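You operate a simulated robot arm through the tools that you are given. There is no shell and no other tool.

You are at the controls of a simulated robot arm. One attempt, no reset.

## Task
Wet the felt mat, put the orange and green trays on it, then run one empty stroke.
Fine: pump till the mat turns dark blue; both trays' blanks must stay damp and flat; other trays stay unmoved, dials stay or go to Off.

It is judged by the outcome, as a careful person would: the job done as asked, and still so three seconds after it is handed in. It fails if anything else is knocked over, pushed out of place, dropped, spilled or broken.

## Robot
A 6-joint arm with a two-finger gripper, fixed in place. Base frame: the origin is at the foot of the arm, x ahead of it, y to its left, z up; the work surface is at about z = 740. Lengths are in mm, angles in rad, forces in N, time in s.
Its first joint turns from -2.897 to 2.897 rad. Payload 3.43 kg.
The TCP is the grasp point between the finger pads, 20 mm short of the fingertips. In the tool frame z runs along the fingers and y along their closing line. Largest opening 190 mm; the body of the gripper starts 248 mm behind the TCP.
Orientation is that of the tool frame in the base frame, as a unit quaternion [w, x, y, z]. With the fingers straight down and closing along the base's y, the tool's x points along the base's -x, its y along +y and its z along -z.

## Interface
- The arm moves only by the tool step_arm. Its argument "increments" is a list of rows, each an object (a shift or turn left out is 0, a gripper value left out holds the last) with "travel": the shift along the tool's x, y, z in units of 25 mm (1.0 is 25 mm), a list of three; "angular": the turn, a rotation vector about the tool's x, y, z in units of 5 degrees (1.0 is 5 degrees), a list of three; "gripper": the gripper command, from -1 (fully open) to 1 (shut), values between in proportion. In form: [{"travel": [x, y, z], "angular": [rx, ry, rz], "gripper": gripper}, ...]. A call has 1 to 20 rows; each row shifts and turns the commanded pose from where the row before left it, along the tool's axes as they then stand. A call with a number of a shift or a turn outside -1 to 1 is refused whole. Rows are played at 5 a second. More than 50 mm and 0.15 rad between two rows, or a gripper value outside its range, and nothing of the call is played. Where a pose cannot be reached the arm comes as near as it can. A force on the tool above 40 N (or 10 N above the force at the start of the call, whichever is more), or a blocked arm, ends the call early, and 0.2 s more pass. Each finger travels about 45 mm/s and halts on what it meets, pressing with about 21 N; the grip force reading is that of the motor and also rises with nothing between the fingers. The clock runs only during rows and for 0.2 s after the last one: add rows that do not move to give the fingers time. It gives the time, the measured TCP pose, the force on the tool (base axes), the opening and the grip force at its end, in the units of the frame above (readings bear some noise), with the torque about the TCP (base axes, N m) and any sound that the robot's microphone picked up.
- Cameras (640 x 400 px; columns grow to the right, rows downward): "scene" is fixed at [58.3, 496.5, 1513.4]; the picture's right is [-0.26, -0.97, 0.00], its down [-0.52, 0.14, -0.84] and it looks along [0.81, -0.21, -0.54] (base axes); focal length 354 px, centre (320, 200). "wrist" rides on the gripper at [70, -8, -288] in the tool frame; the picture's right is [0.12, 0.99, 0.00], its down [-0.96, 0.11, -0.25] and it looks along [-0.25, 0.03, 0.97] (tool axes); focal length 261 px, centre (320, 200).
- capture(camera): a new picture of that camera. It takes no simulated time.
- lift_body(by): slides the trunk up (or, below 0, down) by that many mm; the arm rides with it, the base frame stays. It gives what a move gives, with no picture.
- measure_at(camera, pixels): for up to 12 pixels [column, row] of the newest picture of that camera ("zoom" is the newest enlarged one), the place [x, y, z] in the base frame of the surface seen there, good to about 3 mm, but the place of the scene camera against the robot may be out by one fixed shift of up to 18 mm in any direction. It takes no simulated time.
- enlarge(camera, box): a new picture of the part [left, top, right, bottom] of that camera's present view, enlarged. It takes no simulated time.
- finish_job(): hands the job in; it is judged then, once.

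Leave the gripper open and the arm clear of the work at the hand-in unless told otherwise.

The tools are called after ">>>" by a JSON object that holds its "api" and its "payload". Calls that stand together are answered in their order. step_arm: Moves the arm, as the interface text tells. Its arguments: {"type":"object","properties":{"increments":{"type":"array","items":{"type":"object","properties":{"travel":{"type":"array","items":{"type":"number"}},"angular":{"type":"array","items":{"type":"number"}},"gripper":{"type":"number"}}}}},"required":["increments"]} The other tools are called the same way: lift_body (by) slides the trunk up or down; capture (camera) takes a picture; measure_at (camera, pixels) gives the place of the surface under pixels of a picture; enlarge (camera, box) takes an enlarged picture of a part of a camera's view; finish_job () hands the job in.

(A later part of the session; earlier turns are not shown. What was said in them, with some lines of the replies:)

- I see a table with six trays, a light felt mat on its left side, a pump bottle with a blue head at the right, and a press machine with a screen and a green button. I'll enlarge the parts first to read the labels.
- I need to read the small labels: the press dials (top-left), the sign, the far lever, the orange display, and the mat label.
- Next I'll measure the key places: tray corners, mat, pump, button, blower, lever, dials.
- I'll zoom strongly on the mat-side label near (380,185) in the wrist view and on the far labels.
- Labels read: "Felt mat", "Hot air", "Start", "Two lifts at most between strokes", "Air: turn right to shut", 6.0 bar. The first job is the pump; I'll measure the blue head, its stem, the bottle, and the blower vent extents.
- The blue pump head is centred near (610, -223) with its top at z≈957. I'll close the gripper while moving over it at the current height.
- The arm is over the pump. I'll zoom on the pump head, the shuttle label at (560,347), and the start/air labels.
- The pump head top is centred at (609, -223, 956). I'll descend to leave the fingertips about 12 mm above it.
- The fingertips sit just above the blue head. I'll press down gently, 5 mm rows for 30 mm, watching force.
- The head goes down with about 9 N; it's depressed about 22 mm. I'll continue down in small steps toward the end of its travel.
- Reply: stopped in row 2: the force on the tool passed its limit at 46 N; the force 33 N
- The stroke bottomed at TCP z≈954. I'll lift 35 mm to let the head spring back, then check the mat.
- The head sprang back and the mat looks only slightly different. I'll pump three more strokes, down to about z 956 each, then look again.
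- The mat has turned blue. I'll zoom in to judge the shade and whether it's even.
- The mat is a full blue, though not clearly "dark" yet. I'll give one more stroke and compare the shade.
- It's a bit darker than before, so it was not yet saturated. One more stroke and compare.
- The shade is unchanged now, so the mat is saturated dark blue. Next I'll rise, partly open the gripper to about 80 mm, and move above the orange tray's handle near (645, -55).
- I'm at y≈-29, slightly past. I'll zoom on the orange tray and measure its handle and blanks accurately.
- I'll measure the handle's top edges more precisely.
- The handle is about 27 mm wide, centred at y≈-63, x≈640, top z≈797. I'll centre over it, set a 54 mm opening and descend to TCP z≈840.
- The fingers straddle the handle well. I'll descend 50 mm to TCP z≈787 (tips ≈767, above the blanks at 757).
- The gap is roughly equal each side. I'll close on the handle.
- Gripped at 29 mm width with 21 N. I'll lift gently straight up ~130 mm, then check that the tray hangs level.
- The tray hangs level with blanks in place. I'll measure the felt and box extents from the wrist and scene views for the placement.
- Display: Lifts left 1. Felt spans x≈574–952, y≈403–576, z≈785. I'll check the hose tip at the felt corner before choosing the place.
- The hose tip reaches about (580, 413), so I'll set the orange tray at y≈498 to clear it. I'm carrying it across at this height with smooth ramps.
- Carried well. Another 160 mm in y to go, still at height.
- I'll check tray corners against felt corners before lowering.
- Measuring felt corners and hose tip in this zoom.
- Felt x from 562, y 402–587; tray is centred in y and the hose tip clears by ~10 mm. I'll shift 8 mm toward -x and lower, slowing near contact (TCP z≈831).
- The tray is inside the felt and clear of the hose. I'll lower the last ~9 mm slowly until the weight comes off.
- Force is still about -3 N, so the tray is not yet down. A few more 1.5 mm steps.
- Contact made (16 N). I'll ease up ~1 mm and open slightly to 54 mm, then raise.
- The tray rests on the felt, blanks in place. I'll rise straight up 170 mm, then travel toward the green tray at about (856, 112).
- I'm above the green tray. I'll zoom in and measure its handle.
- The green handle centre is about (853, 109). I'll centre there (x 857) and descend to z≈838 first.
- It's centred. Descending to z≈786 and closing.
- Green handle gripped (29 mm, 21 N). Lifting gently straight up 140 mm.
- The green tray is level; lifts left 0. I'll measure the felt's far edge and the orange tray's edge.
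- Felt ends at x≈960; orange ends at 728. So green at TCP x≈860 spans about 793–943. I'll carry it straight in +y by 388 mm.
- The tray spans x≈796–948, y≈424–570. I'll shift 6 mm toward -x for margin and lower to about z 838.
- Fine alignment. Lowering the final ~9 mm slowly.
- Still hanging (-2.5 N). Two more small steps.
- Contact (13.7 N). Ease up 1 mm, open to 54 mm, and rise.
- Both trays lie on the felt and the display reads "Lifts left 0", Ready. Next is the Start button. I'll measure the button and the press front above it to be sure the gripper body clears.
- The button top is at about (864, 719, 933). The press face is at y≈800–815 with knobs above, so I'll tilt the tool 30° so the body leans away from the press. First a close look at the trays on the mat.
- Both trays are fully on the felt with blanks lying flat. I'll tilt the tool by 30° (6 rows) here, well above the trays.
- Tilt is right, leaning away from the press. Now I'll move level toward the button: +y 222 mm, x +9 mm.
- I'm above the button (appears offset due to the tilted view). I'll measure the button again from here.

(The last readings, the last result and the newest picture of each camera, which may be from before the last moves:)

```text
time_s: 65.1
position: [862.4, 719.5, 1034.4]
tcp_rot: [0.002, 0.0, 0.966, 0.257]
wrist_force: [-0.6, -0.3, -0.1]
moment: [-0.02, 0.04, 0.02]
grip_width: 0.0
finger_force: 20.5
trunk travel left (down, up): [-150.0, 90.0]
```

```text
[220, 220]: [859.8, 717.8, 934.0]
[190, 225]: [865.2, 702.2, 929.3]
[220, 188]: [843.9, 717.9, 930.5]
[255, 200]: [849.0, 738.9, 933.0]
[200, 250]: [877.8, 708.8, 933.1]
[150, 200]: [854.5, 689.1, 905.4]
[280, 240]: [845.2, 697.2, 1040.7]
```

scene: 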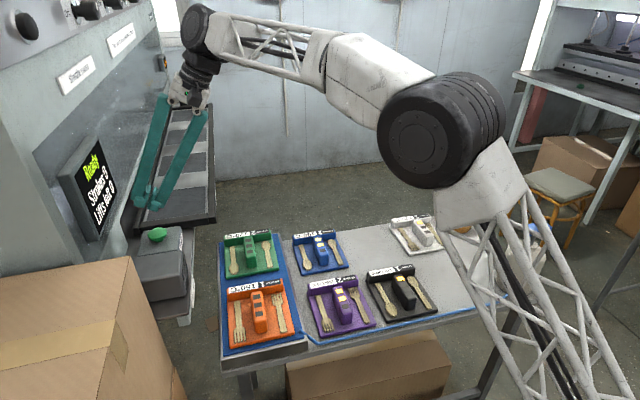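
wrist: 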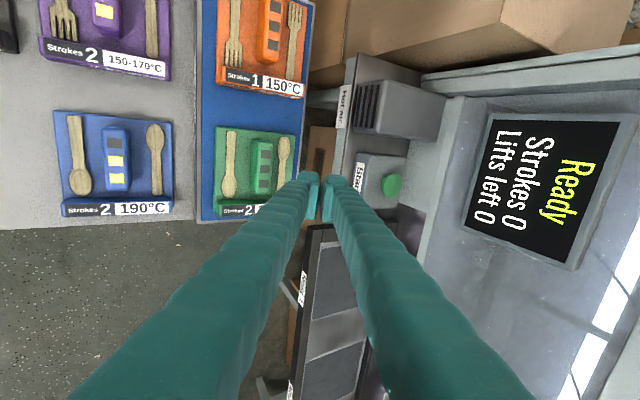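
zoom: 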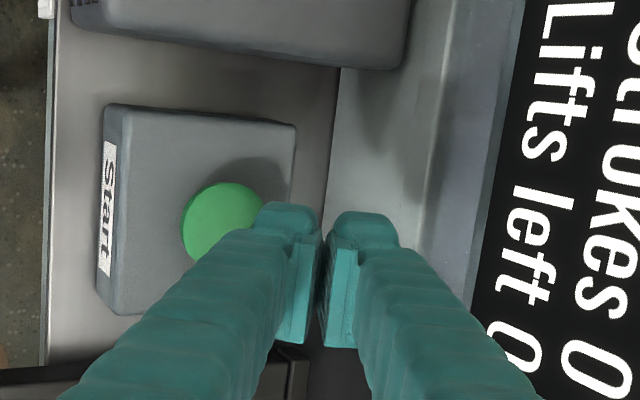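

The button centre is (862, 720, 934), right beneath. Descending vertically 66 mm to just above it.

>>> {"api": "step_arm", "payload": {"increments": [{"travel": [0, -0.44, 0.762]}, {"travel": [0, -0.44, 0.762]}, {"travel": [0, -0.33, 0.571]}, {"travel": [0, -0.11, 0.19]}, {}]}}

>>> {"api": "enlarge", "payload": {"camera": "scene", "box": [110, 180, 210, 300]}}

>>> {"api": "enlarge", "payload": {"camera": "wrist", "box": [230, 100, 410, 240]}}

```text
time_s: 66.3
position: [863.7, 720.0, 969.0]
tcp_rot: [0.002, 0.0, 0.966, 0.259]
wrist_force: [-1.1, 0.4, -0.3]
moment: [0.04, 0.0, 0.0]
grip_width: 0.0
finger_force: 21.5
trunk travel left (down, up): [-150.0, 90.0]
```

```text
3.33 times, centred on (160, 240) of scene
```

zoom: 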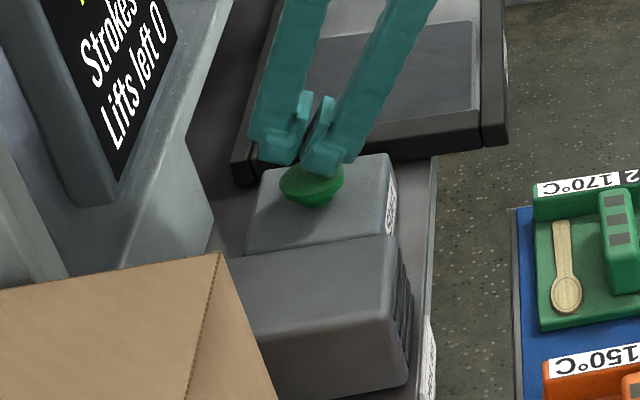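

```text
2.86 times, centred on (320, 170) of wrist
```

zoom: 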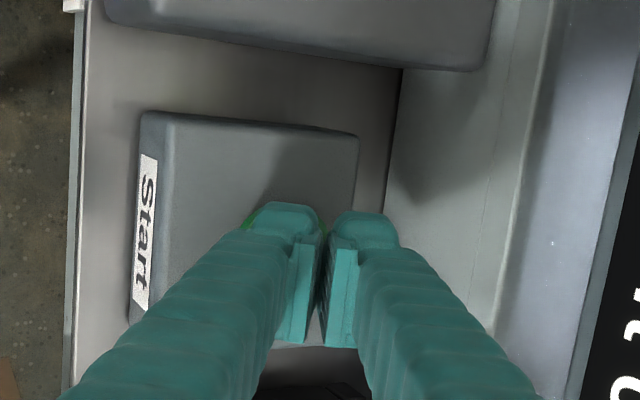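

The tip is above the button. Pressing down in 3 mm steps.

>>> {"api": "step_arm", "payload": {"increments": [{"travel": [0, -0.06, 0.104]}, {"travel": [0, -0.06, 0.104]}, {"travel": [0, -0.06, 0.104]}, {"travel": [0, -0.06, 0.104]}]}}

>>> {"api": "enlarge", "payload": {"camera": "scene", "box": [50, 120, 210, 300]}}

```text
time_s: 67.3
position: [864.8, 717.8, 956.7]
tcp_rot: [0.003, 0.0, 0.966, 0.259]
wrist_force: [0.5, -0.5, 0.9]
moment: [-0.02, 0.02, -0.04]
grip_width: 0.0
finger_force: 20.7
trunk travel left (down, up): [-150.0, 90.0]
```

```text
2.22 times, centred on (130, 210) of scene
```

zoom: 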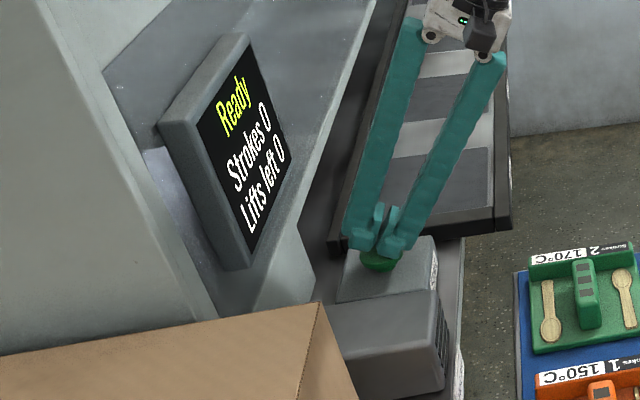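

About at contact, still Ready. Pressing on in 2.5 mm steps.

>>> {"api": "step_arm", "payload": {"increments": [{"travel": [0, -0.05, 0.087]}, {"travel": [0, -0.05, 0.087]}, {"travel": [0, -0.05, 0.087]}]}}

>>> {"api": "enlarge", "payload": {"camera": "scene", "box": [50, 120, 210, 300]}}

```text
time_s: 68.1
position: [864.0, 718.5, 949.4]
tcp_rot: [0.003, 0.001, 0.966, 0.258]
wrist_force: [1.6, 0.4, 6.2]
moment: [-0.02, -0.05, 0.0]
grip_width: 0.0
finger_force: 20.9
trunk travel left (down, up): [-150.0, 90.0]
heard: click
```

```text
2.22 times, centred on (130, 210) of scene
```

zoom: 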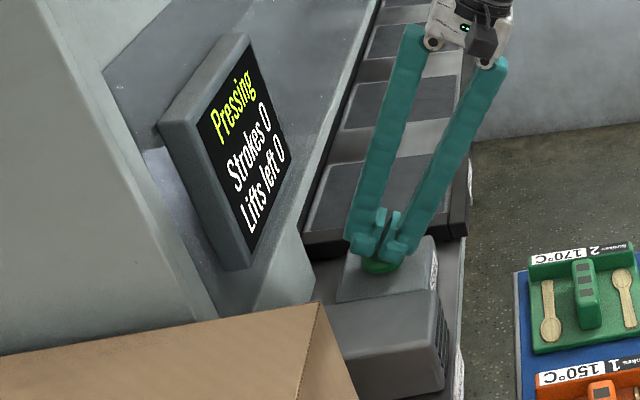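

A click; display says "Pressing" and the shuttle is moving. I'll retract straight up and then back away in -y.

>>> {"api": "step_arm", "payload": {"increments": [{"travel": [0, 0.2, -0.346]}, {"travel": [0, 0.44, -0.762]}, {"travel": [0, 0.44, -0.762]}, {"travel": [0, 0.44, -0.762]}, {"travel": [0, 0.44, -0.762]}, {}]}}

>>> {"api": "capture", "payload": {"camera": "scene"}}

```text
time_s: 69.5
position: [864.8, 718.8, 1046.3]
tcp_rot: [0.002, -0.001, 0.966, 0.258]
wrist_force: [-0.2, 0.0, 0.0]
moment: [-0.03, 0.0, 0.02]
grip_width: 0.1
finger_force: 21.3
trunk travel left (down, up): [-150.0, 90.0]
```

```text
taken
```

scene: 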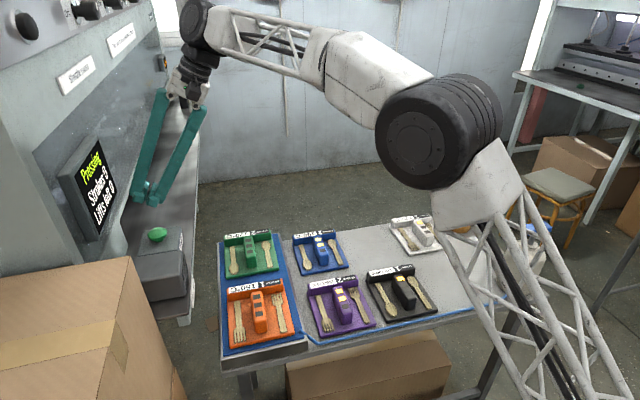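

The shuttle is inside the press. I'll back off in -y at this height.

>>> {"api": "step_arm", "payload": {"increments": [{"travel": [0, -0.769, -0.444]}, {"travel": [0, -0.769, -0.444]}, {"travel": [0, -0.769, -0.444]}, {"travel": [0, -0.769, -0.444]}, {"travel": [0, -0.769, -0.444]}, {"travel": [0, -0.769, -0.444]}, {"travel": [0, -0.769, -0.444]}, {"travel": [0, -0.769, -0.444]}, {"travel": [0, -0.769, -0.444]}, {"travel": [0, -0.769, -0.444]}, {"travel": [0, -0.769, -0.444]}, {"travel": [0, -0.769, -0.444]}, {}]}}

>>> {"api": "capture", "payload": {"camera": "scene"}}

>>> {"api": "enlarge", "payload": {"camera": "scene", "box": [50, 120, 330, 360]}}

```text
time_s: 72.3
position: [863.8, 452.4, 1047.7]
tcp_rot: [0.002, 0.0, 0.966, 0.259]
wrist_force: [0.4, 0.2, 0.1]
moment: [0.01, -0.02, -0.01]
grip_width: 0.1
finger_force: 20.5
trunk travel left (down, up): [-150.0, 90.0]
```

```text
taken
```

scene: 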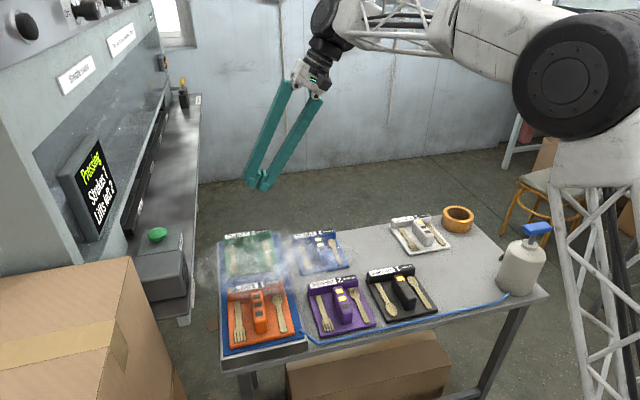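

```text
1.67 times, centred on (190, 240) of scene
```

zoom: 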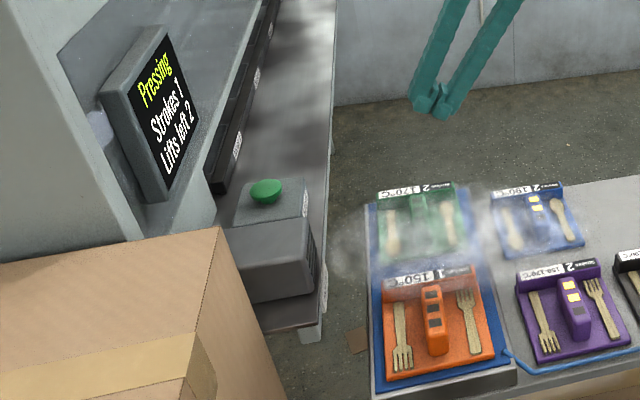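

Hot air puffs across as the stroke runs; the display shows Strokes 1. I'll continue clear: untilt and let time pass, then check the trays.

>>> {"api": "step_arm", "payload": {"increments": [{"travel": [0, -0.769, -0.444]}, {"travel": [0, -0.769, -0.444]}, {"travel": [0, -0.769, -0.444]}, {"travel": [0, -0.769, -0.444]}, {"travel": [0, -0.769, -0.444]}, {"travel": [0, -0.769, -0.444]}, {"travel": [0, -0.769, -0.444]}, {"travel": [0, -0.769, -0.444]}, {"angular": [1, 0, 0]}, {"angular": [1, 0, 0]}, {"angular": [1, 0, 0]}, {"angular": [1, 0, 0]}, {"angular": [1, 0, 0]}, {"angular": [1, 0, 0]}, {}]}}

>>> {"api": "capture", "payload": {"camera": "scene"}}

>>> {"api": "enlarge", "payload": {"camera": "scene", "box": [50, 120, 330, 360]}}

```text
time_s: 75.5
position: [862.6, 275.3, 1049.0]
tcp_rot: [0.002, 0.001, 1.0, -0.001]
wrist_force: [0.1, 0.2, -0.2]
moment: [-0.01, 0.0, 0.02]
grip_width: 0.0
finger_force: 21.5
trunk travel left (down, up): [-150.0, 90.0]
```

```text
taken
```

scene: 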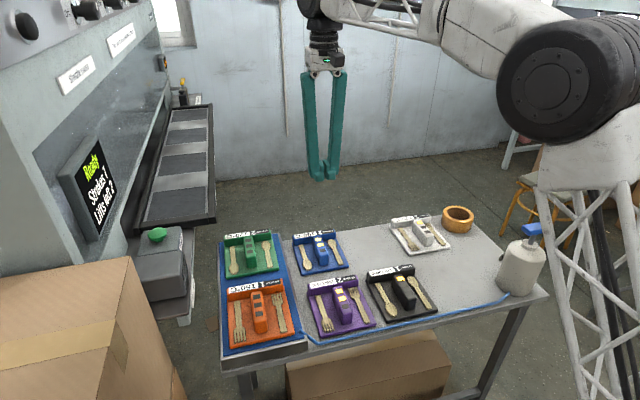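

```text
1.67 times, centred on (190, 240) of scene
```

zoom: 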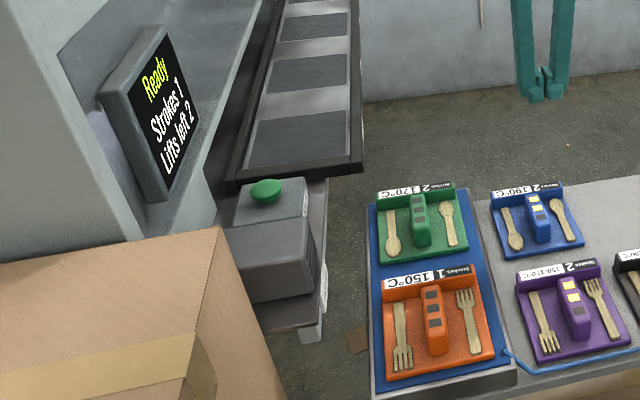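

The stroke is complete: Ready, Strokes 1, shuttle returned. I'll open the gripper and rise clear, then zoom on the trays and the mat.

>>> {"api": "step_arm", "payload": {"increments": [{"travel": [0.2, -0.2, -1]}, {"travel": [0.5, -0.3, -1]}, {"travel": [0.5, -0.3, -1], "gripper": -1}, {"travel": [0.5, -0.3, -1]}, {"travel": [0.5, -0.3, -1]}, {"travel": [0.5, -0.3, -1]}, {"travel": [0.5, -0.3, -1]}, {"travel": [0.5, -0.3, -1]}, {}, {}, {}, {}, {}, {}]}}

>>> {"api": "capture", "payload": {"camera": "wrist"}}

>>> {"api": "capture", "payload": {"camera": "scene"}}

>>> {"api": "enlarge", "payload": {"camera": "scene", "box": [205, 220, 325, 375]}}

>>> {"api": "enlarge", "payload": {"camera": "wrist", "box": [360, 100, 520, 280]}}

```text
time_s: 78.5
position: [769.5, 218.8, 1247.4]
tcp_rot: [0.002, 0.001, 1.0, -0.001]
wrist_force: [0.1, 0.2, 0.3]
moment: [-0.01, 0.0, -0.01]
grip_width: 190.1
finger_force: 0.1
trunk travel left (down, up): [-150.0, 90.0]
```

```text
taken
```

wrist: 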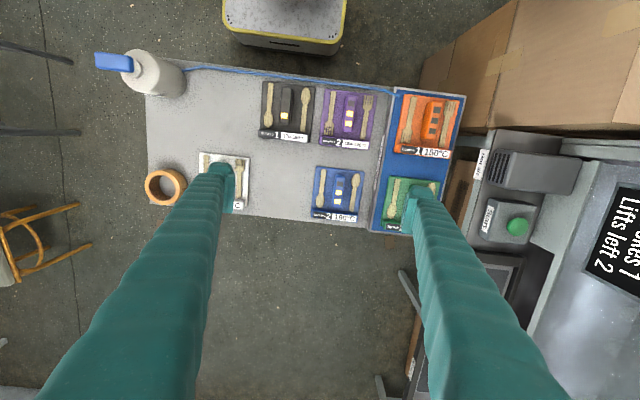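

```text
taken
```

scene: 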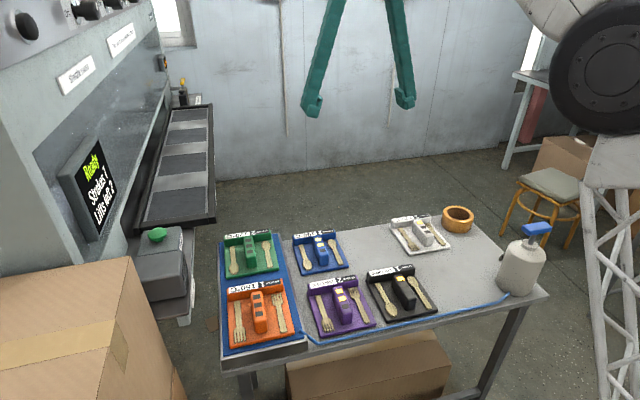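

```text
2.58 times, centred on (265, 298) of scene
```

zoom: 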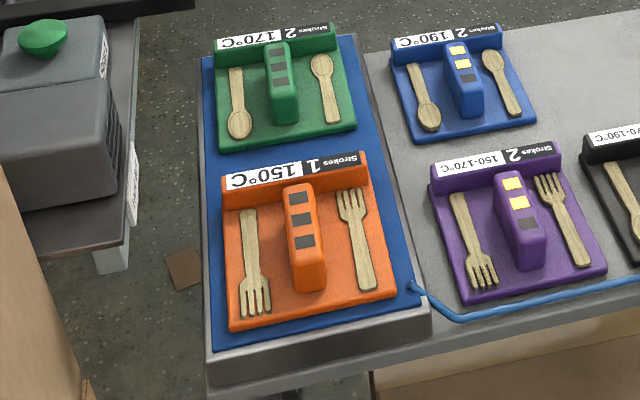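

```text
2.22 times, centred on (440, 190) of wrist
```

zoom: 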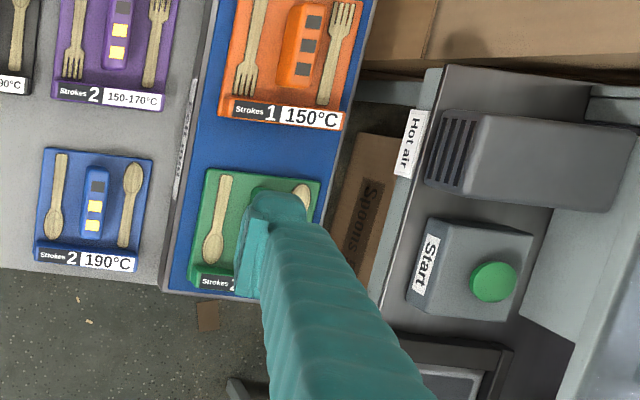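

Everything looks right: the mat is still dark blue and the trays are on it. One last close look at the blanks for any curl.

>>> {"api": "enlarge", "payload": {"camera": "scene", "box": [218, 225, 300, 350]}}

>>> {"api": "enlarge", "payload": {"camera": "scene", "box": [215, 225, 290, 280]}}

>>> {"api": "enlarge", "payload": {"camera": "scene", "box": [220, 280, 295, 355]}}

>>> {"api": "enlarge", "payload": {"camera": "scene", "box": [0, 0, 140, 100]}}

```text
3.20 times, centred on (259, 288) of scene
```

zoom: 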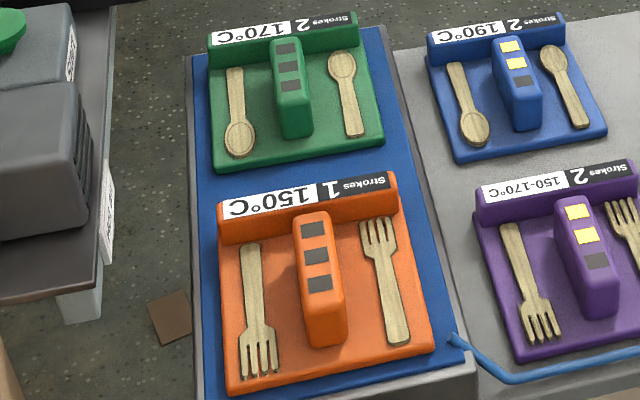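

```text
7.27 times, centred on (252, 252) of scene
```

zoom: 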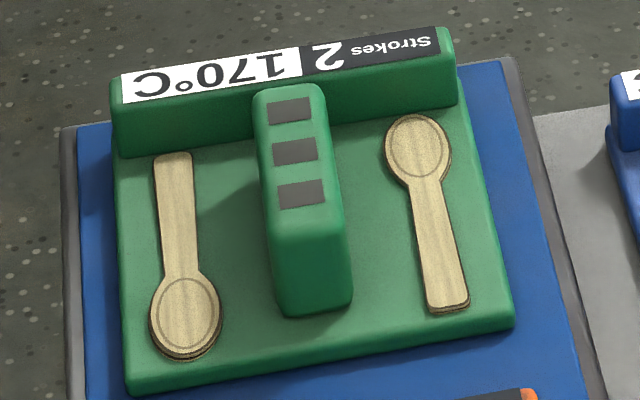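

```text
5.33 times, centred on (258, 318) of scene
```

zoom: 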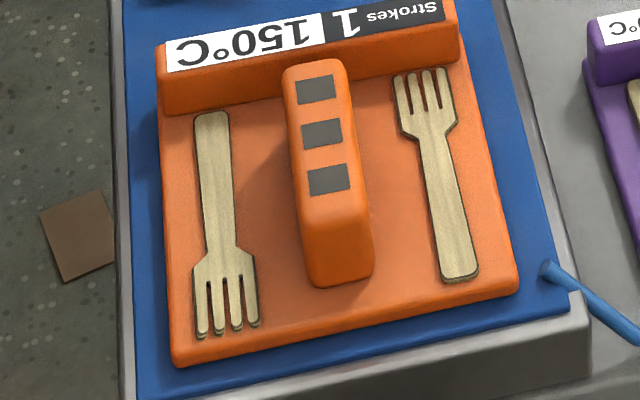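

```text
4.00 times, centred on (70, 50) of scene
```

zoom: 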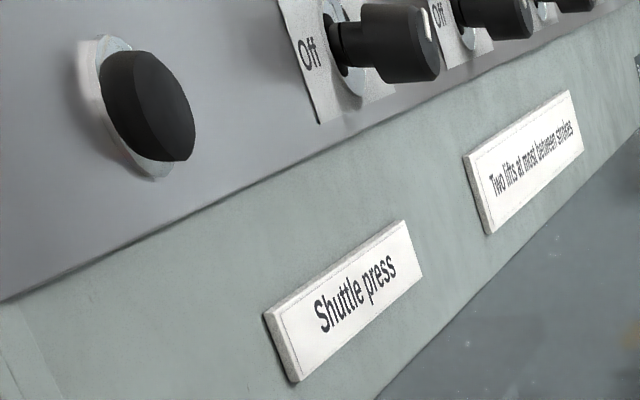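

The blanks on both trays are flat and the mat is dark blue. One stroke is done, the dials are untouched, and the other trays haven't moved. The gripper is open and the arm is clear, so I'm handing in.

>>> {"api": "finish_job", "payload": {}}

```text
The job is handed in.
```

The job is handed in. The mat is wet, the orange and green trays are on it, and one empty stroke has been run.

- **Mat:** I pumped five strokes. The first showed little change. The fourth darkened it a bit more and the fifth made no difference, so I took it as saturated dark blue.
- **Trays:** Each tray was moved in a single lift, which used the two lifts allowed. Both sit fully on the felt, clear of the hose tip.
- **Blanks:** After the stroke they look flat and unchanged. I judged that they are still damp only by eye, since nothing showed dampness directly.
- **Stroke:** I pressed Start once with the shuttle empty. The display went from "Pressing" back to "Ready", showing "Strokes 1". The blower puffed hot air across the mat during the stroke.
- **Other trays and dials:** The other four trays did not move, and I did not touch the dials.
- **Arm:** It ended clear of the work, above the table, with the gripper fully open.
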